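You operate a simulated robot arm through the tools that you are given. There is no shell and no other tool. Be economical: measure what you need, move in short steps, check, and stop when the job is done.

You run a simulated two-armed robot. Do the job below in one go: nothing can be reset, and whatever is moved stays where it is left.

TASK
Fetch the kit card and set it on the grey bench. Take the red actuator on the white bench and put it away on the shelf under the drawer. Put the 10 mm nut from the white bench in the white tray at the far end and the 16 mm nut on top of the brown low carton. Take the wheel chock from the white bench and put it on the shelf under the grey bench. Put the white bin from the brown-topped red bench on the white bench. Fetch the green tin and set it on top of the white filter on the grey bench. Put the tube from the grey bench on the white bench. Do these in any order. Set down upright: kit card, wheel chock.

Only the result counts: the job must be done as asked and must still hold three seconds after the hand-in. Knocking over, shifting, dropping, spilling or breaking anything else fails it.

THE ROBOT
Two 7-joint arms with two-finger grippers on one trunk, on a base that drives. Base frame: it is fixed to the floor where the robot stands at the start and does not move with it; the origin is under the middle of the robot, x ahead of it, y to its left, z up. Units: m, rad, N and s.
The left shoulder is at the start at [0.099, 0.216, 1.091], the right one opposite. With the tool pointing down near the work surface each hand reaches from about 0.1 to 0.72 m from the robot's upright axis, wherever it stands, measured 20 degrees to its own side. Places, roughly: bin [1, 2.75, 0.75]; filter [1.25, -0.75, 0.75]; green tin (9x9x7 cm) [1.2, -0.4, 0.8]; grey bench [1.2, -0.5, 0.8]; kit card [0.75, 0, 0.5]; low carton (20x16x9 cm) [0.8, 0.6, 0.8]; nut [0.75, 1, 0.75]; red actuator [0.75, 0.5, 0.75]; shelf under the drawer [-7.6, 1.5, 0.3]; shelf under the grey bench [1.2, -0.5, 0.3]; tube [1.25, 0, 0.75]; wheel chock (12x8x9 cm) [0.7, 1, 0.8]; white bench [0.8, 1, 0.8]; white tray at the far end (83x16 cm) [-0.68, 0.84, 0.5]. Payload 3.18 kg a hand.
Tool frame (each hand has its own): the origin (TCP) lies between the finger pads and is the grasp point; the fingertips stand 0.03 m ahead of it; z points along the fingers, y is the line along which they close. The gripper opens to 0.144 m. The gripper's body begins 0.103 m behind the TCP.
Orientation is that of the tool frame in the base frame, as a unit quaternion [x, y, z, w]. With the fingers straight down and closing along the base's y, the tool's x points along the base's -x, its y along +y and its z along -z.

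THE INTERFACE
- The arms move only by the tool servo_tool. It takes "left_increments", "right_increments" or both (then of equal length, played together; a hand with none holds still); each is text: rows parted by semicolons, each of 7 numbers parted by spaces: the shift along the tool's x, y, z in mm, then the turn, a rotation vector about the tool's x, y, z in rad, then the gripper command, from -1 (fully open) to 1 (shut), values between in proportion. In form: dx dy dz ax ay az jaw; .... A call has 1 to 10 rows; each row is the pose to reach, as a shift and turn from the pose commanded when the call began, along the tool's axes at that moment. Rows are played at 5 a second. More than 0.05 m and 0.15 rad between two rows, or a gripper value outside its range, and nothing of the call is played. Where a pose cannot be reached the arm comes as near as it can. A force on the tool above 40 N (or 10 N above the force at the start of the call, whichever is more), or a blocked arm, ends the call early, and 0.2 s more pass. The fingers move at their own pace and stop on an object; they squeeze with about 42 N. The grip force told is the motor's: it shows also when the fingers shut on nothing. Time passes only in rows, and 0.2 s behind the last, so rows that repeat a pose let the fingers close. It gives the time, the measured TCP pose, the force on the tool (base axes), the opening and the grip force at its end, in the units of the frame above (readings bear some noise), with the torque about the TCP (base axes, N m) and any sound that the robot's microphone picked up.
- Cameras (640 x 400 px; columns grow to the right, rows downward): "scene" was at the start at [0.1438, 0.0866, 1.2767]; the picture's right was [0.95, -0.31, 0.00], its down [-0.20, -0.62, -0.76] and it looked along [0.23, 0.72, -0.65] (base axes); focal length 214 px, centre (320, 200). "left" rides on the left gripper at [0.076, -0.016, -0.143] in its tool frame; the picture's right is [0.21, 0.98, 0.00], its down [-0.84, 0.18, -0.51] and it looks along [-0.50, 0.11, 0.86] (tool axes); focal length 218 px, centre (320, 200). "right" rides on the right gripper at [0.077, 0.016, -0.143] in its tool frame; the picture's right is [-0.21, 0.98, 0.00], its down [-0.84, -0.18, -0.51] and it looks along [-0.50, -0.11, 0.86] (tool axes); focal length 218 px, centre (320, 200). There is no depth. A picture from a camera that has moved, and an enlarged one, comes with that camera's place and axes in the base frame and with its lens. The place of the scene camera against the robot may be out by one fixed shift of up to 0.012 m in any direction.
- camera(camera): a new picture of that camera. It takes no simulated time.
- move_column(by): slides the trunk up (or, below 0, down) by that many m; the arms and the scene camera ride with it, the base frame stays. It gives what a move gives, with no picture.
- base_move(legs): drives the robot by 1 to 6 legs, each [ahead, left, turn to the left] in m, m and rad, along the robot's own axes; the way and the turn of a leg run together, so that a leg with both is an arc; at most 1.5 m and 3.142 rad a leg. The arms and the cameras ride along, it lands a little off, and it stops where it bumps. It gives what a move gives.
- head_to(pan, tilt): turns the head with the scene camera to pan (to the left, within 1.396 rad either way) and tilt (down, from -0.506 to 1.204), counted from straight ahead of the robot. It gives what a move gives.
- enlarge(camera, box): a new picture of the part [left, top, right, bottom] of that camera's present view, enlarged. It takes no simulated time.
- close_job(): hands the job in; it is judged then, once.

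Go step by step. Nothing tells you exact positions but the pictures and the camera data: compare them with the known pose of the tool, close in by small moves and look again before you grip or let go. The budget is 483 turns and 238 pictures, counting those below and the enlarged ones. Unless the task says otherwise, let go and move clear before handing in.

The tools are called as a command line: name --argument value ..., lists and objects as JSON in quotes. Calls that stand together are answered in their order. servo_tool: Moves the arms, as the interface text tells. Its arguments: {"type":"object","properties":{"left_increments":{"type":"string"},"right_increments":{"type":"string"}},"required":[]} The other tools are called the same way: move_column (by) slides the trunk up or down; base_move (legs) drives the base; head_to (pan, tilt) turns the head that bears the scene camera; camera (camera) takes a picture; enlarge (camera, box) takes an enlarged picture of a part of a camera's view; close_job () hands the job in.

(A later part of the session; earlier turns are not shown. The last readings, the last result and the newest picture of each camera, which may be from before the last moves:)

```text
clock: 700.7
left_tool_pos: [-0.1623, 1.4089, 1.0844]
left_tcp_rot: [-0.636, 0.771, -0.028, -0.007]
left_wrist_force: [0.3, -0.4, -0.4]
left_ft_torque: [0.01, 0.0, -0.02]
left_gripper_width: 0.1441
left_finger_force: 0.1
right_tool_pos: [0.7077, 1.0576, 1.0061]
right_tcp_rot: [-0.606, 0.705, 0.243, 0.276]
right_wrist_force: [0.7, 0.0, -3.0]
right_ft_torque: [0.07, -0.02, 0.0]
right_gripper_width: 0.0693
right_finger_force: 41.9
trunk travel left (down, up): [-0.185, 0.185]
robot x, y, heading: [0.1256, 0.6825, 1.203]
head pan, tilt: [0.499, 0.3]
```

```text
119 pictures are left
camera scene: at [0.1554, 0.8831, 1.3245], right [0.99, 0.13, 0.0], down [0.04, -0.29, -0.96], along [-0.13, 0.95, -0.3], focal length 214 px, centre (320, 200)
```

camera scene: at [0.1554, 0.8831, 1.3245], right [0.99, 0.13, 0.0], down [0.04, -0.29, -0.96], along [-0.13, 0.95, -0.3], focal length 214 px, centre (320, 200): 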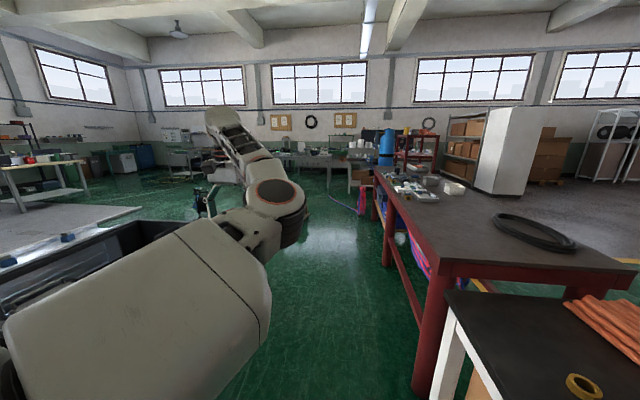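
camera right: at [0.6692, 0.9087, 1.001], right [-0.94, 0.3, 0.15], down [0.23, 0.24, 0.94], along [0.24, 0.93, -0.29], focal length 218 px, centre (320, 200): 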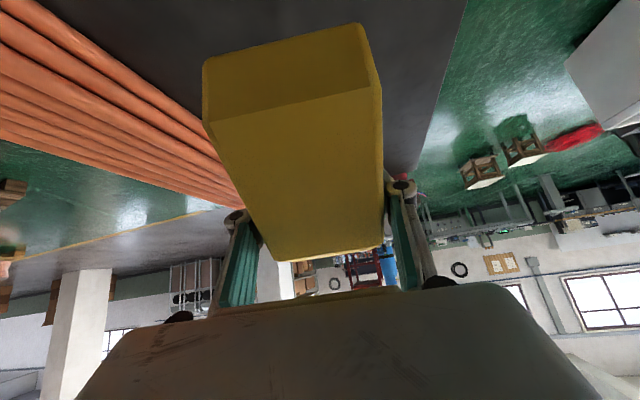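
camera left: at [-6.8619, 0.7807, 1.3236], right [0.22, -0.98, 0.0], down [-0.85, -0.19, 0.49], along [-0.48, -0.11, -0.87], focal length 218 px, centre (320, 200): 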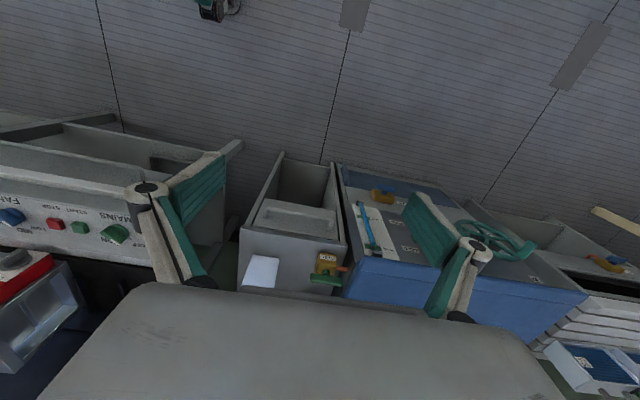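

The left arm stays stuck outward, so I'll use only the right. Driving with the chock toward the right side of the grey bench; first a look there.

base_move --legs '[[-0.25, 0, 0], [0, 0, -1.206], [-0.2, -1.0, 0]]'

head_to --pan -0.75 --tilt 0.45

camera --camera "scene"

```text
clock: 714.4
left_tool_pos: [0.4081, -0.0427, 1.0844]
left_tcp_rot: [-0.085, 0.996, -0.02, -0.022]
left_wrist_force: [-0.2, -0.9, -0.9]
left_ft_torque: [0.02, -0.02, -0.01]
left_gripper_width: 0.144
left_finger_force: 0.3
right_tool_pos: [0.3858, -0.9786, 1.005]
right_tcp_rot: [-0.097, 0.925, 0.042, 0.364]
right_wrist_force: [0.6, -0.2, -3.5]
right_ft_torque: [0.0, -0.12, 0.01]
right_gripper_width: 0.0693
right_finger_force: 41.6
trunk travel left (down, up): [-0.185, 0.185]
robot x, y, heading: [-0.1712, -0.574, -0.008]
head pan, tilt: [0.499, 0.3]
```

```text
clock: 715.9
left_tool_pos: [0.4083, -0.0424, 1.0847]
left_tcp_rot: [-0.086, 0.996, -0.019, -0.022]
left_wrist_force: [0.0, -0.3, 0.4]
left_ft_torque: [-0.01, 0.02, 0.02]
left_gripper_width: 0.1438
left_finger_force: 0.2
right_tool_pos: [0.3852, -0.9788, 1.0046]
right_tcp_rot: [-0.097, 0.925, 0.042, 0.365]
right_wrist_force: [0.5, 0.5, -2.3]
right_ft_torque: [0.02, -0.06, -0.03]
right_gripper_width: 0.0693
right_finger_force: 42.9
trunk travel left (down, up): [-0.185, 0.185]
robot x, y, heading: [-0.1706, -0.5702, -0.004]
head pan, tilt: [-0.75, 0.45]
```

```text
118 pictures are left
camera scene: at [0.007, -0.6285, 1.3106], right [-0.68, -0.73, 0.0], down [-0.32, 0.3, -0.9], along [0.66, -0.62, -0.44], focal length 214 px, centre (320, 200)
```

scene: 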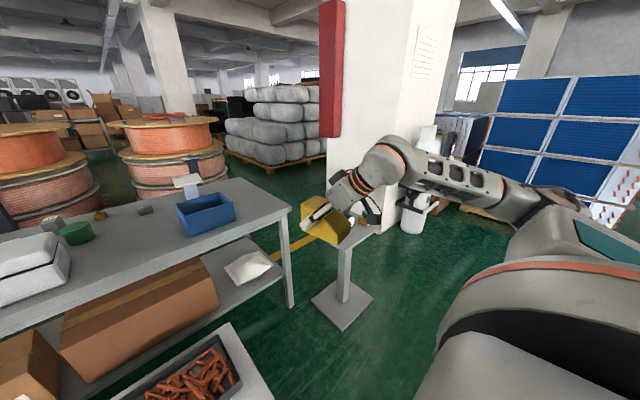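

There's a pedestal near (0.66,-1.43) and a pillar near y -2.6; a lane at y ≈ -2.0 leads behind the bench. I'll tuck the right hand in and go.

servo_tool --right_increments "0 35 0 0 0 0 1;0 70 0 0 0 0 1;0 105 0 0 0 0 1;0 140 0 0 0 0 1"

base_move --legs '[[-0.1, -1.4, 0]]'

head_to --pan -0.1 --tilt 0.45

camera --camera "scene"

```text
clock: 716.9
left_tool_pos: [0.407, -0.041, 1.084]
left_tcp_rot: [-0.086, 0.996, -0.019, -0.022]
left_wrist_force: [0.2, 0.4, -0.4]
left_ft_torque: [-0.02, 0.0, 0.02]
left_gripper_width: 0.1439
left_finger_force: 0.1
right_tool_pos: [0.3564, -0.8417, 1.0097]
right_tcp_rot: [-0.096, 0.925, 0.042, 0.365]
right_wrist_force: [-1.0, 1.0, -2.4]
right_ft_torque: [-0.02, -0.06, -0.01]
right_gripper_width: 0.0692
right_finger_force: 41.9
trunk travel left (down, up): [-0.185, 0.185]
robot x, y, heading: [-0.1723, -0.5723, -0.003]
head pan, tilt: [-0.75, 0.45]
```

```text
clock: 729.3
left_tool_pos: [0.3066, -1.4265, 1.0839]
left_tcp_rot: [-0.099, 0.995, -0.019, -0.021]
left_wrist_force: [0.2, 0.6, -1.2]
left_ft_torque: [-0.02, 0.03, -0.02]
left_gripper_width: 0.1441
left_finger_force: 0.0
right_tool_pos: [0.2764, -2.2289, 1.0095]
right_tcp_rot: [-0.109, 0.924, 0.046, 0.364]
right_wrist_force: [0.1, -0.9, -2.7]
right_ft_torque: [0.01, -0.07, -0.02]
right_gripper_width: 0.069
right_finger_force: 42.3
trunk travel left (down, up): [-0.185, 0.185]
robot x, y, heading: [-0.2565, -1.9696, 0.021]
head pan, tilt: [-0.75, 0.45]
```

```text
clock: 730.3
left_tool_pos: [0.3051, -1.426, 1.0833]
left_tcp_rot: [-0.099, 0.995, -0.019, -0.021]
left_wrist_force: [0.3, 0.1, -0.3]
left_ft_torque: [0.02, 0.02, -0.02]
left_gripper_width: 0.1438
left_finger_force: 0.1
right_tool_pos: [0.2759, -2.2285, 1.0084]
right_tcp_rot: [-0.109, 0.924, 0.047, 0.364]
right_wrist_force: [0.3, -0.3, -3.0]
right_ft_torque: [-0.02, -0.06, -0.01]
right_gripper_width: 0.0693
right_finger_force: 42.0
trunk travel left (down, up): [-0.185, 0.185]
robot x, y, heading: [-0.2555, -1.9722, 0.021]
head pan, tilt: [-0.099, 0.45]
```

```text
117 pictures are left
camera scene: at [-0.0557, -1.97, 1.3106], right [-0.08, -1.0, 0.0], down [-0.43, 0.03, -0.9], along [0.9, -0.07, -0.44], focal length 214 px, centre (320, 200)
```

scene: 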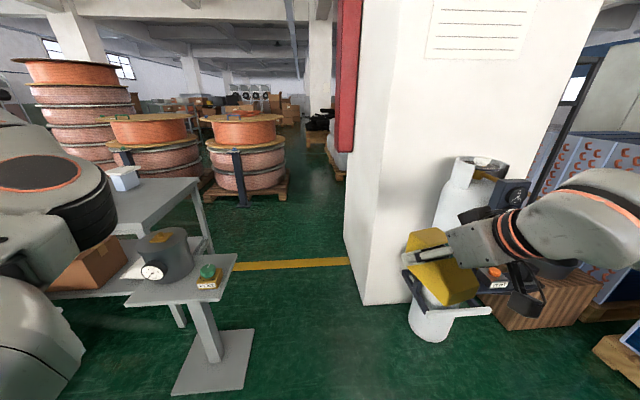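

The pillar at y -2.36 leaves a lane too narrow for the protruding elbow in this heading. I'll turn to face +y and strafe through sideways.

base_move --legs '[[0, 0, 1.55], [0, -1.25, 0]]'

head_to --pan -0.9 --tilt 0.5

camera --camera "scene"

```text
clock: 745.3
left_tool_pos: [0.4723, -1.4114, 1.0854]
left_tcp_rot: [0.762, -0.647, 0.028, 0.003]
left_wrist_force: [0.0, 1.5, -0.5]
left_ft_torque: [-0.01, -0.04, 0.0]
left_gripper_width: 0.144
left_finger_force: 0.0
right_tool_pos: [1.2732, -1.4691, 1.0092]
right_tcp_rot: [0.72, -0.588, -0.288, -0.229]
right_wrist_force: [-0.7, -0.9, -2.6]
right_ft_torque: [0.08, 0.02, -0.01]
right_gripper_width: 0.0691
right_finger_force: 42.0
trunk travel left (down, up): [-0.185, 0.185]
robot x, y, heading: [0.9973, -1.9929, 1.56]
head pan, tilt: [-0.099, 0.45]
```

```text
clock: 746.4
left_tool_pos: [0.47, -1.4127, 1.0842]
left_tcp_rot: [0.763, -0.646, 0.029, 0.002]
left_wrist_force: [0.0, 0.1, -0.4]
left_ft_torque: [0.01, -0.03, 0.01]
left_gripper_width: 0.1438
left_finger_force: 0.1
right_tool_pos: [1.2713, -1.4688, 1.0102]
right_tcp_rot: [0.721, -0.589, -0.286, -0.229]
right_wrist_force: [-0.1, 0.1, -3.0]
right_ft_torque: [0.0, 0.02, -0.01]
right_gripper_width: 0.0693
right_finger_force: 41.9
trunk travel left (down, up): [-0.185, 0.185]
robot x, y, heading: [0.9994, -1.9935, 1.555]
head pan, tilt: [-0.901, 0.499]
```

```text
116 pictures are left
camera scene: at [1.0702, -1.821, 1.3061], right [0.61, -0.79, 0.0], down [-0.38, -0.29, -0.88], along [0.69, 0.54, -0.48], focal length 214 px, centre (320, 200)
```

scene: 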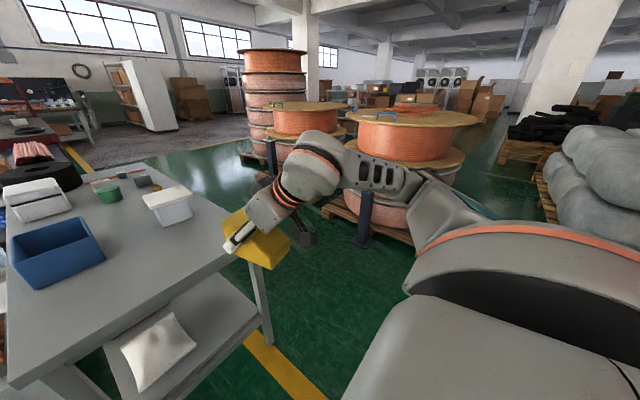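

The back aisle between the bench (x≈1.43) and the reels (x≈2.5) is usable. Driving around the corner in stages.

base_move --legs '[[0, -0.6, 0], [0, 0, 0.7], [0.355, -0.748, 0], [0, 0, 0.88]]'

head_to --pan 0.0 --tilt 0.7

camera --camera "scene"

```text
clock: 754.2
left_tool_pos: [0.8259, -1.8655, 1.0828]
left_tcp_rot: [0.937, -0.349, 0.029, -0.008]
left_wrist_force: [-0.3, -0.2, -0.1]
left_ft_torque: [0.01, 0.02, -0.02]
left_gripper_width: 0.1436
left_finger_force: 0.0
right_tool_pos: [1.4797, -1.3974, 1.0083]
right_tcp_rot: [0.878, -0.309, -0.347, -0.116]
right_wrist_force: [0.4, 0.0, -3.7]
right_ft_torque: [0.04, 0.04, 0.02]
right_gripper_width: 0.0692
right_finger_force: 41.9
trunk travel left (down, up): [-0.185, 0.185]
robot x, y, heading: [1.6023, -1.975, 2.254]
head pan, tilt: [-0.901, 0.499]
stopped in leg 2: the robot was blocked; the commanded pose is now the measured one
```

```text
clock: 755.4
left_tool_pos: [0.8261, -1.8657, 1.0827]
left_tcp_rot: [0.937, -0.348, 0.029, -0.008]
left_wrist_force: [0.1, -0.4, 0.2]
left_ft_torque: [-0.01, -0.01, 0.02]
left_gripper_width: 0.1442
left_finger_force: 0.1
right_tool_pos: [1.4799, -1.3967, 1.0093]
right_tcp_rot: [0.878, -0.309, -0.347, -0.117]
right_wrist_force: [0.7, 0.5, -2.4]
right_ft_torque: [0.06, 0.04, 0.02]
right_gripper_width: 0.0691
right_finger_force: 41.9
trunk travel left (down, up): [-0.185, 0.185]
robot x, y, heading: [1.6042, -1.9717, 2.251]
head pan, tilt: [0.0, 0.7]
```

```text
115 pictures are left
camera scene: at [1.4797, -1.8174, 1.2884], right [0.78, 0.63, 0.0], down [0.4, -0.5, -0.76], along [-0.48, 0.59, -0.64], focal length 214 px, centre (320, 200)
```

scene: 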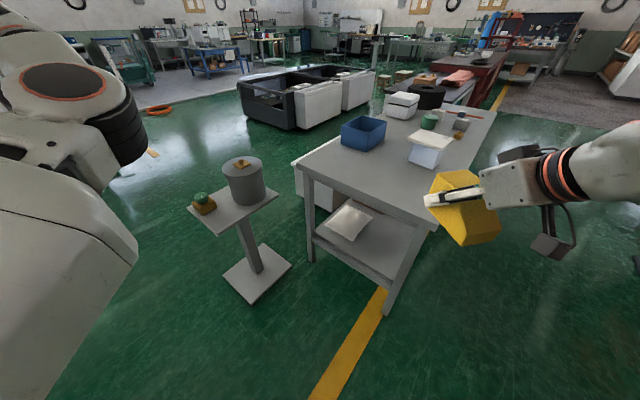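

The turn ended against the pillar just at completion. Continue moving away from it.

base_move --legs '[[0.355, -0.748, 0], [0, 0, 0.88]]'

camera --camera "scene"

```text
clock: 764.7
left_tool_pos: [1.3825, -1.7357, 1.0845]
left_tcp_rot: [0.997, 0.071, 0.022, -0.019]
left_wrist_force: [0.4, 0.0, 0.0]
left_ft_torque: [0.0, 0.0, -0.02]
left_gripper_width: 0.144
left_finger_force: 0.0
right_tool_pos: [1.4589, -0.9374, 1.0095]
right_tcp_rot: [0.927, 0.082, -0.364, 0.037]
right_wrist_force: [0.5, -0.9, -2.1]
right_ft_torque: [-0.02, 0.08, -0.03]
right_gripper_width: 0.0694
right_finger_force: 41.8
trunk travel left (down, up): [-0.185, 0.185]
robot x, y, heading: [1.9763, -1.2244, 3.106]
head pan, tilt: [0.0, 0.7]
```

```text
114 pictures are left
camera scene: at [1.781, -1.2114, 1.2884], right [0.04, 1.0, 0.0], down [0.64, -0.02, -0.76], along [-0.76, 0.03, -0.64], focal length 214 px, centre (320, 200)
```

scene: 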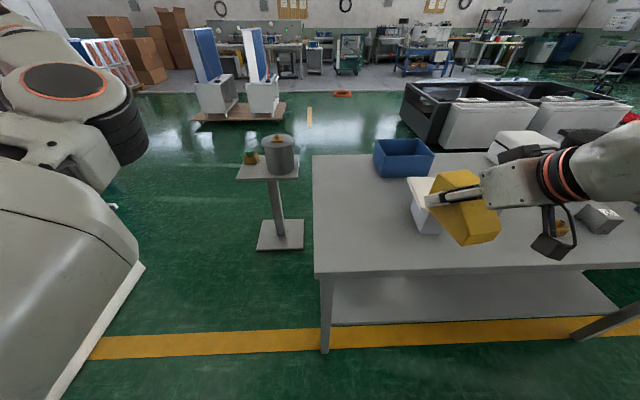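

From behind, the shelf's rear strip (x 1.2–1.45) is free. I'll back up slightly and lower the chock in small alternating arm/column steps.

base_move --legs '[[-0.09, 0, 0.035]]'

servo_tool --right_increments "10 -38 12 0 0 0 1;30 -75 35 0 0 0 1;55 -112 58 0 0 0 1;80 -150 85 0 0 0 1;105 -150 112 0 0 0 1;130 -150 139 0 0 0 1"

camera --camera "scene"

```text
clock: 765.8
left_tool_pos: [1.4876, -1.7572, 1.0838]
left_tcp_rot: [0.996, 0.085, 0.023, -0.019]
left_wrist_force: [0.0, -0.4, 0.7]
left_ft_torque: [0.02, 0.03, -0.01]
left_gripper_width: 0.1443
left_finger_force: 0.1
right_tool_pos: [1.54, -0.9554, 1.0092]
right_tcp_rot: [0.925, 0.096, -0.365, 0.042]
right_wrist_force: [0.1, 0.3, -2.8]
right_ft_torque: [0.01, 0.08, -0.02]
right_gripper_width: 0.0693
right_finger_force: 42.3
trunk travel left (down, up): [-0.185, 0.185]
robot x, y, heading: [2.0605, -1.2255, 3.139]
head pan, tilt: [0.0, 0.7]
```

```text
refused: row 3 steps farther than a row can; nothing moved
```

```text
113 pictures are left
camera scene: at [1.87, -1.2195, 1.2885], right [0.01, 1.0, 0.0], down [0.64, 0.0, -0.77], along [-0.77, 0.0, -0.64], focal length 214 px, centre (320, 200)
```

scene: 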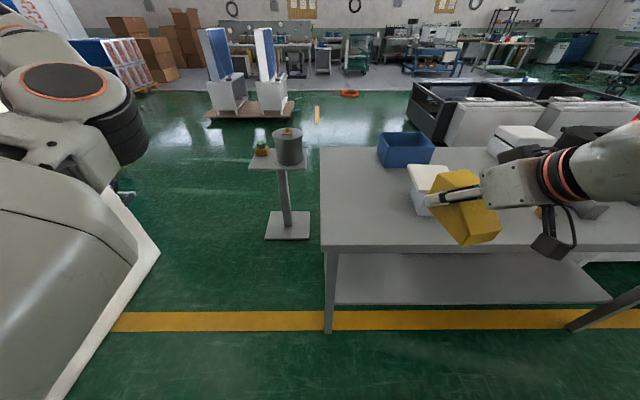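

servo_tool --right_increments "26 -25 21 0.025 0 0.026 1;53 -49 41 0.05 0 0.053 1;79 -74 62 0.075 0 0.08 1;106 -99 83 0.1 0 0.106 1;132 -123 103 0.124 -0.001 0.132 1;159 -148 124 0.149 -0.002 0.159 1"

move_column --by -0.05

```text
clock: 767.2
left_tool_pos: [1.486, -1.7579, 1.0831]
left_tcp_rot: [0.996, 0.087, 0.023, -0.019]
left_wrist_force: [-0.8, 0.3, 0.2]
left_ft_torque: [0.02, 0.0, 0.02]
left_gripper_width: 0.144
left_finger_force: 0.0
right_tool_pos: [1.5372, -0.8111, 0.8176]
right_tcp_rot: [0.93, 0.0, -0.366, 0.004]
right_wrist_force: [0.9, -0.2, -2.7]
right_ft_torque: [0.02, 0.09, -0.01]
right_gripper_width: 0.0695
right_finger_force: 41.9
right hand out of reach, approached as far as the arm can: row 2, 3, 6
trunk travel left (down, up): [-0.185, 0.185]
robot x, y, heading: [2.0639, -1.226, 3.133]
head pan, tilt: [0.0, 0.7]
```

```text
clock: 768.2
left_tool_pos: [1.5059, -1.7777, 0.9683]
left_tcp_rot: [0.989, 0.111, 0.098, -0.007]
left_wrist_force: [0.2, -0.2, -0.5]
left_ft_torque: [0.02, 0.03, 0.0]
left_gripper_width: 0.144
left_finger_force: 0.1
right_tool_pos: [1.56, -0.8131, 0.6944]
right_tcp_rot: [0.958, 0.0, -0.286, 0.005]
right_wrist_force: [-0.6, 0.0, -2.4]
right_ft_torque: [-0.03, 0.05, -0.01]
right_gripper_width: 0.0694
right_finger_force: 42.6
trunk travel left (down, up): [-0.133, 0.236]
robot x, y, heading: [2.0647, -1.2278, 3.135]
head pan, tilt: [0.0, 0.7]
stopped: the arm was blocked; the commanded pose is now the measured one
```

The left arm gets cramped when the trunk lowers; I'll move it forward into free space, then continue lowering.

servo_tool --left_increments "-36 -9 -17 0 -0.04 0 -1;-72 -18 -35 0 -0.08 0 -1;-109 -26 -52 0 -0.12 0 -1;-145 -35 -70 0 -0.16 0 -1;-181 -44 -87 0 -0.197 0 -1;-181 -44 -87 0 -0.197 0 -1"

move_column --by -0.06

```text
clock: 769.6
left_tool_pos: [1.3224, -1.7733, 1.013]
left_tcp_rot: [0.994, 0.107, 0.008, 0.002]
left_wrist_force: [-0.5, -0.4, 0.4]
left_ft_torque: [0.06, 0.03, 0.02]
left_gripper_width: 0.144
left_finger_force: 0.1
left hand out of reach, approached as far as the arm can: row 5, 6
right_tool_pos: [1.5593, -0.8129, 0.6939]
right_tcp_rot: [0.958, -0.001, -0.286, 0.005]
right_wrist_force: [-0.5, -0.3, -2.8]
right_ft_torque: [0.04, 0.04, -0.03]
right_gripper_width: 0.0692
right_finger_force: 42.1
trunk travel left (down, up): [-0.133, 0.236]
robot x, y, heading: [2.0595, -1.2271, 3.134]
head pan, tilt: [0.0, 0.7]
```

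```text
clock: 770.6
left_tool_pos: [1.3248, -1.772, 0.9562]
left_tcp_rot: [0.994, 0.106, -0.005, 0.002]
left_wrist_force: [0.0, -0.4, 0.2]
left_ft_torque: [0.02, 0.03, 0.0]
left_gripper_width: 0.144
left_finger_force: 0.1
right_tool_pos: [1.5927, -0.8118, 0.5747]
right_tcp_rot: [0.979, -0.001, -0.202, 0.007]
right_wrist_force: [-0.2, 0.1, -2.9]
right_ft_torque: [0.0, 0.07, 0.05]
right_gripper_width: 0.0693
right_finger_force: 41.9
trunk travel left (down, up): [-0.073, 0.296]
robot x, y, heading: [2.0633, -1.2271, 3.132]
head pan, tilt: [0.0, 0.7]
```

move_column --by -0.07

camera --camera "scene"

```text
clock: 771.4
left_tool_pos: [1.3567, -1.8094, 0.7835]
left_tcp_rot: [0.984, 0.137, 0.108, 0.032]
left_wrist_force: [1.0, 0.6, 1.1]
left_ft_torque: [-0.01, 0.09, 0.04]
left_gripper_width: 0.1438
left_finger_force: 0.1
right_tool_pos: [1.659, -0.8128, 0.4519]
right_tcp_rot: [0.996, -0.002, -0.092, 0.008]
right_wrist_force: [0.0, -0.6, -2.7]
right_ft_torque: [-0.01, 0.01, -0.01]
right_gripper_width: 0.0693
right_finger_force: 42.0
trunk travel left (down, up): [-0.011, 0.359]
robot x, y, heading: [2.0621, -1.2269, 3.134]
head pan, tilt: [0.0, 0.7]
stopped: the arm was blocked; the commanded pose is now the measured one
```

```text
112 pictures are left
camera scene: at [1.6953, -1.2184, 1.0712], right [0.01, 1.0, 0.0], down [0.64, 0.0, -0.77], along [-0.77, 0.0, -0.64], focal length 214 px, centre (320, 200)
```

scene: 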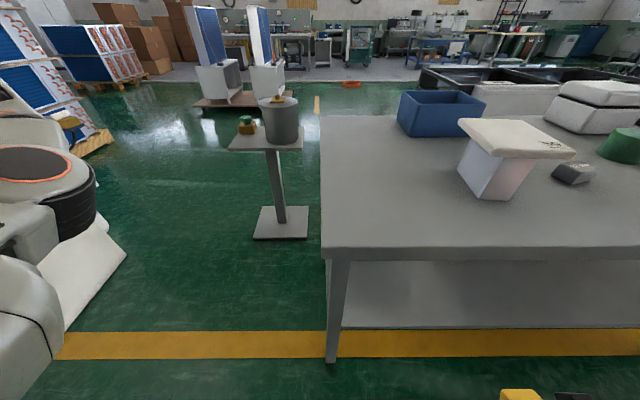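

Now bring the hand forward to the bench edge with the pitch restored.

servo_tool --right_increments "-24 0 11 0 -0.114 0 1;-49 0 21 0 -0.228 0 1;-73 0 32 0 -0.342 0 1;-98 0 42 0 -0.456 0 1;-122 0 53 0 -0.57 0 1;-122 0 53 0 -0.57 0 1"

camera --camera "right"

```text
clock: 773.0
left_tool_pos: [1.3565, -1.81, 0.7849]
left_tcp_rot: [0.984, 0.139, 0.107, 0.032]
left_wrist_force: [-0.2, 0.4, 0.6]
left_ft_torque: [-0.01, 0.05, 0.0]
left_gripper_width: 0.1439
left_finger_force: 0.0
right_tool_pos: [1.6552, -0.7444, 0.4843]
right_tcp_rot: [0.962, -0.006, -0.274, 0.009]
right_wrist_force: [0.4, 0.4, -2.2]
right_ft_torque: [0.04, 0.07, 0.01]
right_gripper_width: 0.0692
right_finger_force: 42.1
right hand out of reach, approached as far as the arm can: row 1, 2, 3, 4, 5, 6
trunk travel left (down, up): [-0.011, 0.359]
robot x, y, heading: [2.0619, -1.2267, 3.134]
head pan, tilt: [0.0, 0.7]
stopped in row 6 (right hand): the arm was blocked; the commanded pose is now the measured one
```

```text
111 pictures are left
camera right: at [1.7953, -0.7595, 0.5651], right [-0.18, -0.97, 0.13], down [-0.45, 0.2, 0.87], along [-0.87, 0.1, -0.47], focal length 218 px, centre (320, 200)
```

right: 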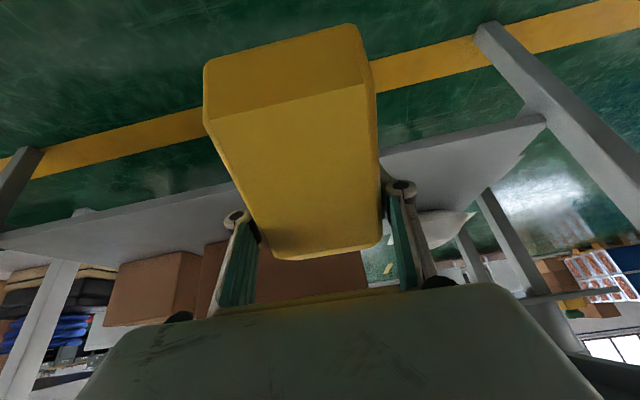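

base_move --legs '[[-0.1, 0, 0]]'

servo_tool --right_increments "-34 0 21 0 0 0 1;-68 0 42 0 0 0 1;-102 0 64 0 0 0 1;-136 0 85 0 0 0 1;-136 0 85 0 0 0 1"

```text
clock: 774.2
left_tool_pos: [1.4545, -1.8084, 0.785]
left_tcp_rot: [0.984, 0.138, 0.107, 0.032]
left_wrist_force: [-0.6, -0.4, 0.0]
left_ft_torque: [-0.01, 0.03, -0.02]
left_gripper_width: 0.1441
left_finger_force: 0.1
right_tool_pos: [1.7551, -0.7449, 0.4864]
right_tcp_rot: [0.961, -0.007, -0.275, 0.009]
right_wrist_force: [0.1, -0.3, -2.8]
right_ft_torque: [-0.02, 0.05, -0.02]
right_gripper_width: 0.0694
right_finger_force: 41.9
trunk travel left (down, up): [-0.011, 0.359]
robot x, y, heading: [2.1625, -1.2291, 3.131]
head pan, tilt: [0.0, 0.7]
```

```text
clock: 775.4
left_tool_pos: [1.4561, -1.8087, 0.7853]
left_tcp_rot: [0.984, 0.137, 0.108, 0.032]
left_wrist_force: [-0.2, 0.0, -0.1]
left_ft_torque: [0.02, 0.04, 0.04]
left_gripper_width: 0.1437
left_finger_force: 0.1
right_tool_pos: [1.5924, -0.7429, 0.4853]
right_tcp_rot: [0.962, -0.005, -0.274, 0.01]
right_wrist_force: [0.4, -0.4, -3.3]
right_ft_torque: [0.0, 0.03, 0.0]
right_gripper_width: 0.0691
right_finger_force: 41.9
right hand out of reach, approached as far as the arm can: row 1, 2, 3
trunk travel left (down, up): [-0.011, 0.359]
robot x, y, heading: [2.1646, -1.2282, 3.13]
head pan, tilt: [0.0, 0.7]
```

servo_tool --right_increments "4 0 21 0 -0.05 0 1;8 0 42 0 -0.1 0 1;13 0 63 0 -0.15 0 1;17 0 84 0 -0.2 0 1;17 0 84 0 -0.2 0 1"

camera --camera "right"

```text
clock: 776.6
left_tool_pos: [1.4556, -1.8089, 0.7839]
left_tcp_rot: [0.984, 0.137, 0.107, 0.032]
left_wrist_force: [-0.1, 0.2, -0.5]
left_ft_torque: [0.02, 0.0, 0.02]
left_gripper_width: 0.144
left_finger_force: 0.2
right_tool_pos: [1.5926, -0.743, 0.4849]
right_tcp_rot: [0.962, -0.006, -0.274, 0.01]
right_wrist_force: [0.0, 0.1, -2.5]
right_ft_torque: [-0.02, 0.08, 0.01]
right_gripper_width: 0.0696
right_finger_force: 41.8
right hand out of reach, approached as far as the arm can: row 1, 2, 3, 4, 5
trunk travel left (down, up): [-0.011, 0.359]
robot x, y, heading: [2.1625, -1.2274, 3.134]
head pan, tilt: [0.0, 0.7]
```

```text
110 pictures are left
camera right: at [1.7337, -0.7582, 0.5665], right [-0.18, -0.97, 0.13], down [-0.45, 0.2, 0.87], along [-0.88, 0.1, -0.47], focal length 218 px, centre (320, 200)
```

right: 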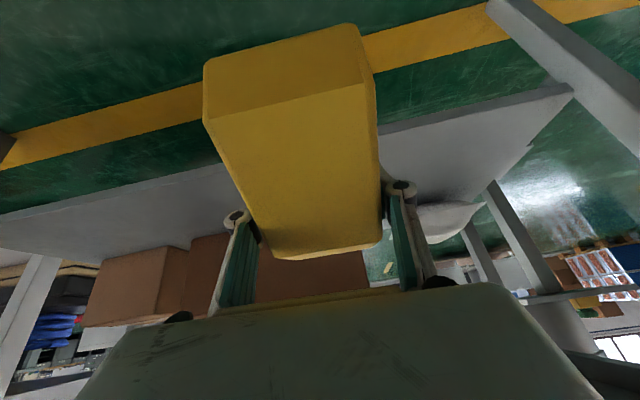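

servo_tool --right_increments "-33 0 1 0 0.07 0 1;-65 0 2 0 0.14 0 1;-98 0 3 0 0.2 0 1;-98 0 3 0 0.2 0 1"

```text
clock: 777.6
left_tool_pos: [1.4545, -1.8078, 0.785]
left_tcp_rot: [0.984, 0.137, 0.107, 0.032]
left_wrist_force: [-0.1, 1.0, 0.2]
left_ft_torque: [0.02, 0.0, -0.01]
left_gripper_width: 0.1438
left_finger_force: 0.0
right_tool_pos: [1.5081, -0.7408, 0.5346]
right_tcp_rot: [0.984, -0.005, -0.175, 0.011]
right_wrist_force: [-0.3, 0.2, -2.8]
right_ft_torque: [-0.02, 0.04, 0.02]
right_gripper_width: 0.0693
right_finger_force: 41.5
trunk travel left (down, up): [-0.011, 0.359]
robot x, y, heading: [2.1627, -1.2289, 3.133]
head pan, tilt: [0.0, 0.7]
```

servo_tool --right_increments "5 0 14 0 -0.1 0 1;10 0 28 0 -0.2 0 1;15 0 42 0 -0.3 0 1;21 0 56 0 -0.4 0 1;21 0 56 0 -0.4 0 1"

```text
clock: 778.8
left_tool_pos: [1.4549, -1.8092, 0.7847]
left_tcp_rot: [0.984, 0.137, 0.107, 0.032]
left_wrist_force: [-0.5, -0.2, -0.1]
left_ft_torque: [0.01, -0.01, 0.01]
left_gripper_width: 0.144
left_finger_force: 0.1
right_tool_pos: [1.5071, -0.7431, 0.4895]
right_tcp_rot: [0.947, -0.006, -0.322, 0.01]
right_wrist_force: [-0.2, 0.3, -3.1]
right_ft_torque: [-0.04, 0.03, 0.03]
right_gripper_width: 0.069
right_finger_force: 41.5
right hand out of reach, approached as far as the arm can: row 4, 5
trunk travel left (down, up): [-0.011, 0.359]
robot x, y, heading: [2.1617, -1.2264, 3.136]
head pan, tilt: [0.0, 0.7]
```

servo_tool --right_increments "-6 0 25 0 0 0 1;-12 0 51 0 0 0 1;-17 0 76 0 -0.05 0 1;-17 0 76 0 -0.1 0 1;-17 0 76 0 -0.1 0 1"

camera --camera "right"

```text
clock: 780.0
left_tool_pos: [1.4544, -1.809, 0.7845]
left_tcp_rot: [0.984, 0.137, 0.108, 0.032]
left_wrist_force: [0.3, 0.2, 0.0]
left_ft_torque: [-0.01, 0.02, -0.01]
left_gripper_width: 0.144
left_finger_force: 0.0
right_tool_pos: [1.4414, -0.7562, 0.4401]
right_tcp_rot: [0.934, 0.003, -0.357, 0.016]
right_wrist_force: [0.5, 0.2, -2.9]
right_ft_torque: [0.0, 0.04, -0.01]
right_gripper_width: 0.0691
right_finger_force: 41.6
right hand out of reach, approached as far as the arm can: row 4
trunk travel left (down, up): [-0.011, 0.359]
robot x, y, heading: [2.1621, -1.2292, 3.136]
head pan, tilt: [0.0, 0.7]
```

```text
109 pictures are left
camera right: at [1.5943, -0.7691, 0.4958], right [-0.14, -0.98, 0.17], down [-0.29, 0.2, 0.94], along [-0.95, 0.08, -0.31], focal length 218 px, centre (320, 200)
```

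right: 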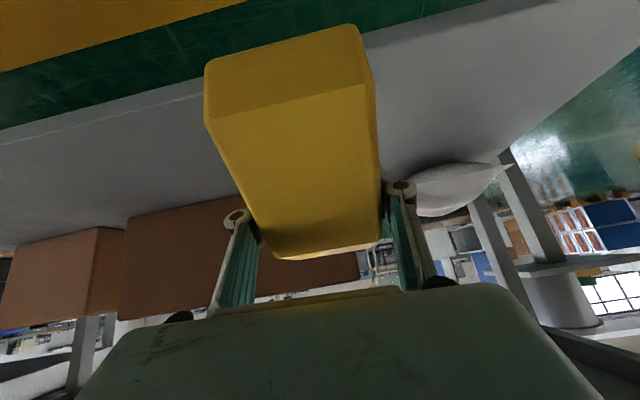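

Now under the bench edge with pitch 0.73. Drive in 13 cm, then lower.

base_move --legs '[[0.13, 0, 0]]'

servo_tool --right_increments "13 0 15 0 -0.025 0 1;27 0 30 0 -0.025 0 1;40 0 45 0 -0.025 0 1;40 0 45 0 -0.025 0 1"

camera --camera "right"

```text
clock: 781.2
left_tool_pos: [1.3253, -1.807, 0.7841]
left_tcp_rot: [0.984, 0.138, 0.107, 0.032]
left_wrist_force: [-0.3, -0.3, 0.3]
left_ft_torque: [0.0, -0.03, -0.02]
left_gripper_width: 0.144
left_finger_force: 0.0
right_tool_pos: [1.3121, -0.7569, 0.4393]
right_tcp_rot: [0.934, 0.002, -0.357, 0.016]
right_wrist_force: [-0.2, -0.2, -2.7]
right_ft_torque: [-0.02, 0.03, 0.0]
right_gripper_width: 0.0693
right_finger_force: 42.2
trunk travel left (down, up): [-0.011, 0.359]
robot x, y, heading: [2.0319, -1.2278, 3.136]
head pan, tilt: [0.0, 0.7]
```

```text
clock: 782.2
left_tool_pos: [1.3266, -1.8082, 0.7838]
left_tcp_rot: [0.984, 0.138, 0.107, 0.033]
left_wrist_force: [-0.2, 0.0, 0.0]
left_ft_torque: [-0.01, -0.01, -0.02]
left_gripper_width: 0.1439
left_finger_force: 0.1
right_tool_pos: [1.3133, -0.758, 0.3795]
right_tcp_rot: [0.93, 0.002, -0.368, 0.016]
right_wrist_force: [-0.2, 0.0, -3.0]
right_ft_torque: [-0.01, 0.05, -0.02]
right_gripper_width: 0.0692
right_finger_force: 42.4
trunk travel left (down, up): [-0.011, 0.359]
robot x, y, heading: [2.0288, -1.2281, 3.13]
head pan, tilt: [0.0, 0.7]
```

```text
108 pictures are left
camera right: at [1.4673, -0.7703, 0.4316], right [-0.14, -0.98, 0.17], down [-0.27, 0.2, 0.94], along [-0.95, 0.08, -0.29], focal length 218 px, centre (320, 200)
```

right: 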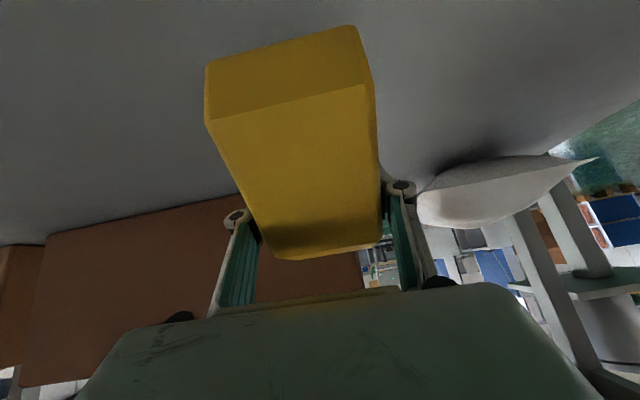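

servo_tool --right_increments "7 0 7 0 0 0 1;14 0 15 0 0 0 1;19 0 20 0 0 0 1;22 0 24 0 0 0 1;26 0 28 0 0 0 1;29 0 31 0 0 0 1;33 0 35 0 0 0 1"

```text
clock: 783.9
left_tool_pos: [1.3265, -1.8088, 0.787]
left_tcp_rot: [0.985, 0.137, 0.105, 0.031]
left_wrist_force: [-0.1, -0.1, 0.1]
left_ft_torque: [-0.03, 0.01, 0.0]
left_gripper_width: 0.1437
left_finger_force: 0.0
right_tool_pos: [1.3094, -0.7597, 0.3399]
right_tcp_rot: [0.927, 0.004, -0.375, 0.015]
right_wrist_force: [11.7, -1.3, 29.7]
right_ft_torque: [1.12, -0.37, -0.38]
right_gripper_width: 0.0695
right_finger_force: 42.4
trunk travel left (down, up): [-0.011, 0.359]
robot x, y, heading: [2.0313, -1.2258, 3.135]
head pan, tilt: [0.0, 0.7]
```

Contact with the shelf; relax slightly and release.

servo_tool --right_increments "-4 0 -4 0 0 0 1;-4 0 -4 0 0 0 0.2;-4 0 -4 0 0 0 -0.5;-4 0 -4 0 0 0 -0.5"

servo_tool --right_increments "0 0 -20 0 0 0 -0.5;0 0 -45 0 0 0 -0.5;0 0 -70 0 0 0 -0.5"

camera --camera "right"

```text
clock: 784.9
left_tool_pos: [1.3262, -1.8081, 0.7847]
left_tcp_rot: [0.984, 0.138, 0.108, 0.032]
left_wrist_force: [0.4, -0.7, 0.4]
left_ft_torque: [-0.02, -0.03, -0.02]
left_gripper_width: 0.1442
left_finger_force: 0.1
right_tool_pos: [1.3136, -0.7585, 0.3378]
right_tcp_rot: [0.93, 0.001, -0.367, 0.015]
right_wrist_force: [1.0, 0.8, -0.3]
right_ft_torque: [-0.03, -0.01, -0.02]
right_gripper_width: 0.1075
right_finger_force: 0.0
trunk travel left (down, up): [-0.011, 0.359]
robot x, y, heading: [2.0348, -1.2265, 3.13]
head pan, tilt: [0.0, 0.7]
```

```text
clock: 785.6
left_tool_pos: [1.3261, -1.8087, 0.7851]
left_tcp_rot: [0.984, 0.138, 0.107, 0.032]
left_wrist_force: [0.2, 0.3, -0.1]
left_ft_torque: [0.0, -0.03, 0.0]
left_gripper_width: 0.1441
left_finger_force: 0.0
right_tool_pos: [1.361, -0.7575, 0.3895]
right_tcp_rot: [0.93, 0.002, -0.368, 0.016]
right_wrist_force: [-0.4, -0.8, -0.2]
right_ft_torque: [0.01, 0.04, 0.0]
right_gripper_width: 0.108
right_finger_force: 0.1
trunk travel left (down, up): [-0.011, 0.359]
robot x, y, heading: [2.0337, -1.2279, 3.133]
head pan, tilt: [0.0, 0.7]
```

```text
107 pictures are left
camera right: at [1.5155, -0.7697, 0.4414], right [-0.14, -0.98, 0.17], down [-0.27, 0.2, 0.94], along [-0.95, 0.08, -0.29], focal length 218 px, centre (320, 200)
```

right: 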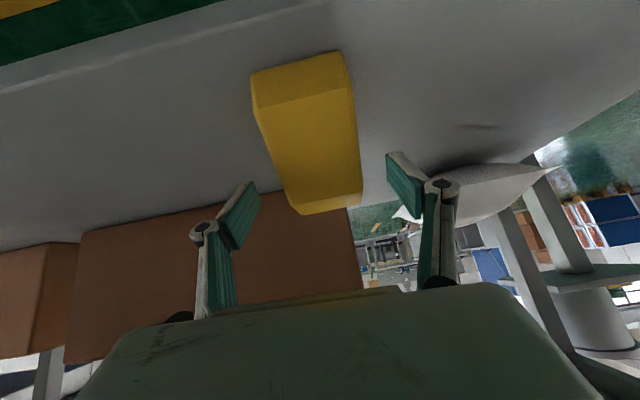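

The chock stands upright on the shelf. Back out, straighten the hand and raise the trunk.

base_move --legs '[[-0.14, 0, 0]]'

servo_tool --right_increments "-12 0 -31 0 0.094 0 -1;-25 0 -63 0 0.188 0 -1;-37 0 -94 0 0.282 0 -1;-49 0 -125 0 0.376 0 -1;-61 0 -156 0 0.47 0 -1;-74 0 -188 0 0.564 0 -1;-86 0 -219 0 0.658 0 -1;-98 0 -250 0 0.75 0 -1"

move_column --by 0.17

camera --camera "scene"

```text
clock: 787.0
left_tool_pos: [1.4654, -1.8075, 0.7841]
left_tcp_rot: [0.984, 0.137, 0.107, 0.032]
left_wrist_force: [0.5, 0.3, 0.6]
left_ft_torque: [-0.01, 0.01, -0.02]
left_gripper_width: 0.1437
left_finger_force: 0.0
right_tool_pos: [1.5001, -0.7586, 0.3897]
right_tcp_rot: [0.929, 0.002, -0.369, 0.017]
right_wrist_force: [-0.4, 0.0, 0.7]
right_ft_torque: [0.0, -0.04, -0.01]
right_gripper_width: 0.1081
right_finger_force: 0.0
trunk travel left (down, up): [-0.011, 0.359]
robot x, y, heading: [2.1696, -1.2272, 3.135]
head pan, tilt: [0.0, 0.7]
```

```text
clock: 789.0
left_tool_pos: [1.4645, -1.81, 0.7841]
left_tcp_rot: [0.984, 0.138, 0.108, 0.032]
left_wrist_force: [0.5, -0.1, -0.6]
left_ft_torque: [0.01, -0.01, -0.03]
left_gripper_width: 0.144
left_finger_force: 0.0
right_tool_pos: [1.6844, -0.7705, 0.5187]
right_tcp_rot: [0.994, 0.008, 0.104, 0.037]
right_wrist_force: [1.1, 0.9, -0.4]
right_ft_torque: [0.0, -0.01, 0.03]
right_gripper_width: 0.1442
right_finger_force: 0.0
right hand out of reach, approached as far as the arm can: row 7, 8
trunk travel left (down, up): [-0.011, 0.359]
robot x, y, heading: [2.173, -1.2276, 3.134]
head pan, tilt: [0.0, 0.7]
stopped in row 8 (right hand): the arm was blocked; the commanded pose is now the measured one
```

```text
clock: 790.9
left_tool_pos: [1.4863, -1.8103, 1.0715]
left_tcp_rot: [0.99, 0.14, 0.01, 0.018]
left_wrist_force: [-1.5, -0.1, -0.5]
left_ft_torque: [-0.02, -0.04, 0.02]
left_gripper_width: 0.1439
left_finger_force: 0.0
right_tool_pos: [1.6628, -0.7693, 0.7338]
right_tcp_rot: [0.998, 0.01, 0.048, 0.035]
right_wrist_force: [-0.5, -0.2, 0.1]
right_ft_torque: [-0.02, -0.01, -0.02]
right_gripper_width: 0.1441
right_finger_force: 0.0
trunk travel left (down, up): [-0.181, 0.189]
robot x, y, heading: [2.1744, -1.2277, 3.133]
head pan, tilt: [0.0, 0.7]
```

```text
106 pictures are left
camera scene: at [1.974, -1.2198, 1.2838], right [0.01, 1.0, 0.0], down [0.64, -0.01, -0.76], along [-0.76, 0.01, -0.64], focal length 214 px, centre (320, 200)
```

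scene: 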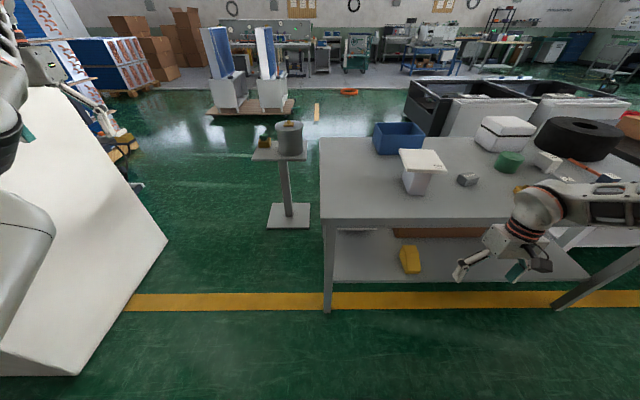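

servo_tool --right_increments "1 29 -32 0.008 -0.011 0.002 -1;2 58 -64 0.016 -0.021 0.004 -1;3 87 -97 0.023 -0.032 0.006 -1;4 116 -129 0.031 -0.043 0.009 -1;5 144 -161 0.039 -0.053 0.011 -1;6 173 -193 0.047 -0.064 0.013 -1;8 202 -226 0.054 -0.075 0.016 -1;9 231 -258 0.062 -0.085 0.018 -1;10 260 -290 0.07 -0.096 0.02 -1"

head_to --pan -0.4 --tilt 0.7

camera --camera "scene"

enlarge --camera "scene" --box '[220, 100, 460, 250]'

```text
clock: 792.9
left_tool_pos: [1.4869, -1.8108, 1.0718]
left_tcp_rot: [0.99, 0.14, 0.009, 0.017]
left_wrist_force: [-0.6, -0.5, 0.7]
left_ft_torque: [0.06, -0.02, 0.03]
left_gripper_width: 0.144
left_finger_force: 0.0
right_tool_pos: [1.6511, -1.011, 1.0466]
right_tcp_rot: [1.0, 0.001, 0.0, 0.0]
right_wrist_force: [0.7, -0.5, 0.5]
right_ft_torque: [0.06, 0.01, 0.0]
right_gripper_width: 0.1438
right_finger_force: 0.0
trunk travel left (down, up): [-0.181, 0.189]
robot x, y, heading: [2.1728, -1.2265, 3.136]
head pan, tilt: [0.0, 0.7]
```

```text
clock: 793.8
left_tool_pos: [1.487, -1.8095, 1.073]
left_tcp_rot: [0.99, 0.14, 0.009, 0.018]
left_wrist_force: [0.0, 0.1, -0.4]
left_ft_torque: [-0.02, -0.02, 0.01]
left_gripper_width: 0.1439
left_finger_force: 0.1
right_tool_pos: [1.6506, -1.0092, 1.0441]
right_tcp_rot: [1.0, 0.001, -0.001, 0.001]
right_wrist_force: [0.5, -0.3, -1.1]
right_ft_torque: [-0.02, 0.01, -0.01]
right_gripper_width: 0.1439
right_finger_force: 0.0
trunk travel left (down, up): [-0.181, 0.189]
robot x, y, heading: [2.1707, -1.2278, 3.133]
head pan, tilt: [-0.4, 0.7]
```

```text
105 pictures are left
camera scene: at [1.9822, -1.1869, 1.2844], right [0.4, 0.92, 0.0], down [0.59, -0.26, -0.76], along [-0.7, 0.3, -0.64], focal length 214 px, centre (320, 200)
```

scene: 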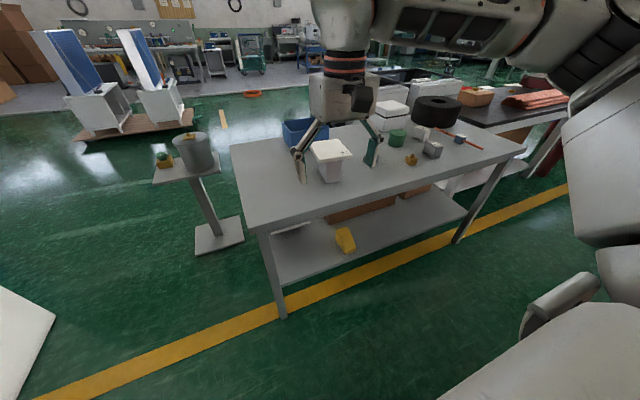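

```text
2.67 times, centred on (340, 175) of scene
camera zoom: at [1.9822, -1.1869, 1.2844], right [0.4, 0.92, 0.0], down [0.59, -0.26, -0.76], along [-0.7, 0.3, -0.64], focal length 572 px, centre (267, 267)
```

zoom: 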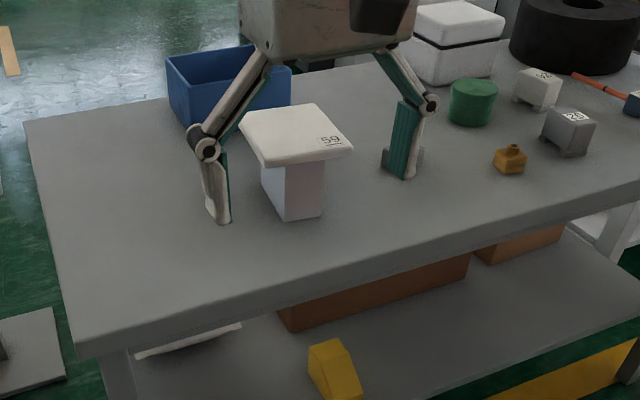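

The filter (marked 59) is at about (1.27,-0.83), the green tin at about (1.13,-0.36). Moving closer over the tin.

base_move --legs '[[0, -0.66, 0], [0.35, 0, 0]]'

camera --camera "right"

camera --camera "scene"

```text
clock: 801.9
left_tool_pos: [1.1367, -1.1398, 1.0732]
left_tcp_rot: [0.99, 0.139, 0.01, 0.018]
left_wrist_force: [-0.1, 0.1, 0.1]
left_ft_torque: [-0.01, -0.06, 0.0]
left_gripper_width: 0.144
left_finger_force: 0.0
right_tool_pos: [1.3059, -0.343, 1.0452]
right_tcp_rot: [1.0, -0.002, -0.001, 0.002]
right_wrist_force: [-0.8, -0.1, -1.2]
right_ft_torque: [-0.02, -0.03, 0.03]
right_gripper_width: 0.1442
right_finger_force: 0.1
trunk travel left (down, up): [-0.181, 0.189]
robot x, y, heading: [1.8266, -0.56, 3.128]
head pan, tilt: [-0.4, 0.7]
```

```text
103 pictures are left
camera right: at [1.3818, -0.3582, 1.1872], right [-0.21, -0.98, 0.0], down [-0.84, 0.18, 0.51], along [-0.5, 0.11, -0.86], focal length 218 px, centre (320, 200)
```

right: 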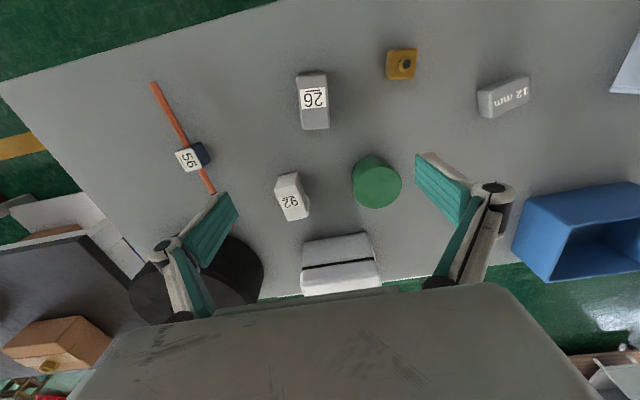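

```text
102 pictures are left
camera scene: at [1.6356, -0.5202, 1.2844], right [0.4, 0.92, 0.0], down [0.59, -0.26, -0.76], along [-0.7, 0.31, -0.64], focal length 214 px, centre (320, 200)
```

scene: 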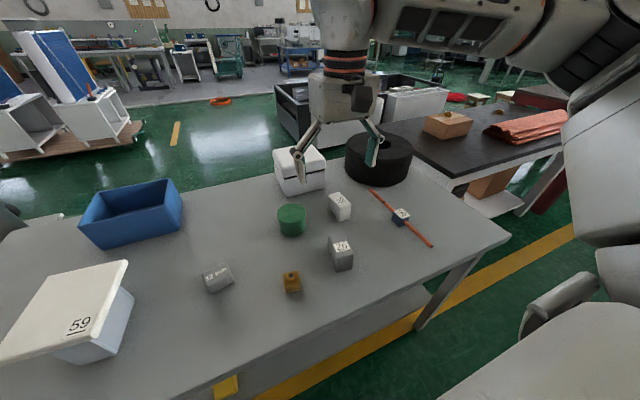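

Tin at about (1.173,-0.425). Moving above it.

servo_tool --right_increments "-33 20 20 0 0 0 -1;-66 41 40 0 0 0 -1;-100 61 60 0 0 0 -1;-133 82 90 0 0 0 -1;-133 82 130 0 0 0 -1;-133 82 150 0 0 0 -1"

camera --camera "right"

```text
clock: 803.3
left_tool_pos: [1.137, -1.142, 1.0733]
left_tcp_rot: [0.99, 0.138, 0.009, 0.017]
left_wrist_force: [0.8, -0.3, -0.2]
left_ft_torque: [-0.01, 0.03, -0.02]
left_gripper_width: 0.1438
left_finger_force: 0.0
right_tool_pos: [1.1714, -0.4242, 0.8957]
right_tcp_rot: [1.0, -0.002, -0.001, 0.0]
right_wrist_force: [-0.2, -0.4, 0.3]
right_ft_torque: [0.02, 0.02, 0.02]
right_gripper_width: 0.1441
right_finger_force: 0.0
trunk travel left (down, up): [-0.181, 0.189]
robot x, y, heading: [1.8277, -0.5668, 3.126]
head pan, tilt: [-0.4, 0.7]
```

```text
101 pictures are left
camera right: at [1.2473, -0.4405, 1.0378], right [-0.21, -0.98, 0.0], down [-0.84, 0.18, 0.51], along [-0.5, 0.11, -0.86], focal length 218 px, centre (320, 200)
```

right: 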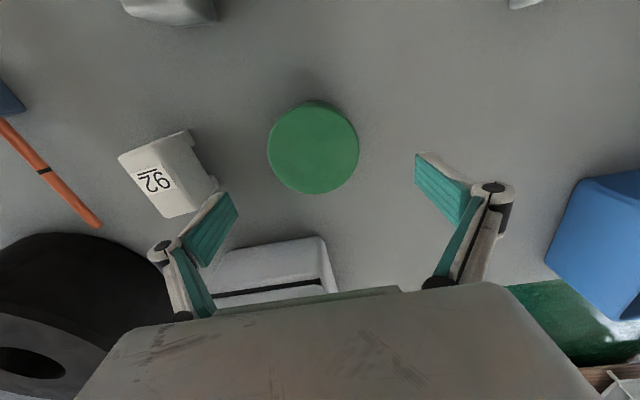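

servo_tool --right_increments "10 -5 20 0 0 0 -0.7;10 -5 60 0 0 0 -0.7;10 -5 90 0 0 0 -0.7;10 -5 104 0 0 0 -0.7;10 -5 104 0 0 0 0;10 -5 104 0 0 0 1;10 -5 104 0 0 0 1"

camera --camera "right"

```text
clock: 804.4
left_tool_pos: [1.1411, -1.1411, 1.0792]
left_tcp_rot: [0.99, 0.139, 0.007, 0.017]
left_wrist_force: [0.0, 0.1, -0.8]
left_ft_torque: [0.02, -0.04, -0.02]
left_gripper_width: 0.1441
left_finger_force: 0.0
right_tool_pos: [1.1787, -0.4189, 0.8085]
right_tcp_rot: [1.0, -0.006, -0.011, 0.002]
right_wrist_force: [7.9, 8.4, 49.7]
right_ft_torque: [1.06, -0.68, 0.16]
right_gripper_width: 0.0797
right_finger_force: 44.9
trunk travel left (down, up): [-0.181, 0.189]
robot x, y, heading: [1.8243, -0.5593, 3.127]
head pan, tilt: [-0.4, 0.7]
stopped in row 5 (right hand): the force on the tool passed its limit at 47 N (the readings are from after the stop); the commanded pose is now the measured one
```

```text
100 pictures are left
camera right: at [1.2592, -0.4347, 0.9484], right [-0.22, -0.98, 0.01], down [-0.83, 0.19, 0.52], along [-0.51, 0.11, -0.85], focal length 218 px, centre (320, 200)
```

right: 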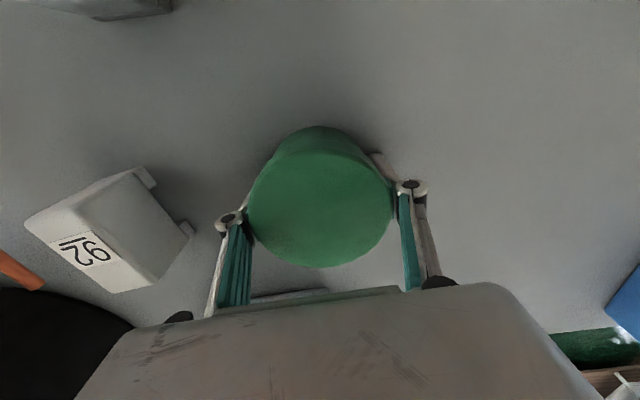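

Tin is between the fingers (tips touched the bench at ≈0.778). Relax, close firmly, and lift.

servo_tool --right_increments "0 0 -2 0 0 0 1;0 0 -2 0 0 0 1;0 0 -20 0 0 0 1;0 0 -60 0 0 0 1;0 0 -100 0 0 0 1;0 0 -140 0 0 0 1;0 0 -180 0 0 0 1"

camera --camera "right"

```text
clock: 806.0
left_tool_pos: [1.1383, -1.1409, 1.0742]
left_tcp_rot: [0.99, 0.138, 0.009, 0.017]
left_wrist_force: [0.7, 0.0, 0.1]
left_ft_torque: [0.02, 0.04, 0.02]
left_gripper_width: 0.144
left_finger_force: 0.2
right_tool_pos: [1.183, -0.4185, 0.9757]
right_tcp_rot: [1.0, -0.006, -0.004, 0.0]
right_wrist_force: [-0.1, 0.3, -1.5]
right_ft_torque: [0.01, 0.0, -0.05]
right_gripper_width: 0.0797
right_finger_force: 42.0
trunk travel left (down, up): [-0.181, 0.189]
robot x, y, heading: [1.8262, -0.5606, 3.127]
head pan, tilt: [-0.4, 0.7]
```

```text
99 pictures are left
camera right: at [1.261, -0.4357, 1.1186], right [-0.22, -0.98, 0.0], down [-0.84, 0.19, 0.51], along [-0.5, 0.11, -0.86], focal length 218 px, centre (320, 200)
```

right: 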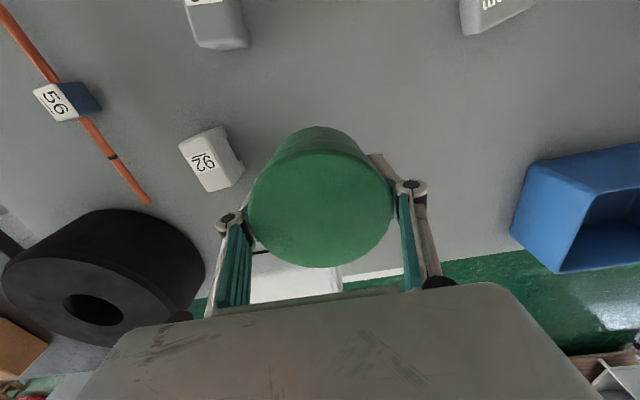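

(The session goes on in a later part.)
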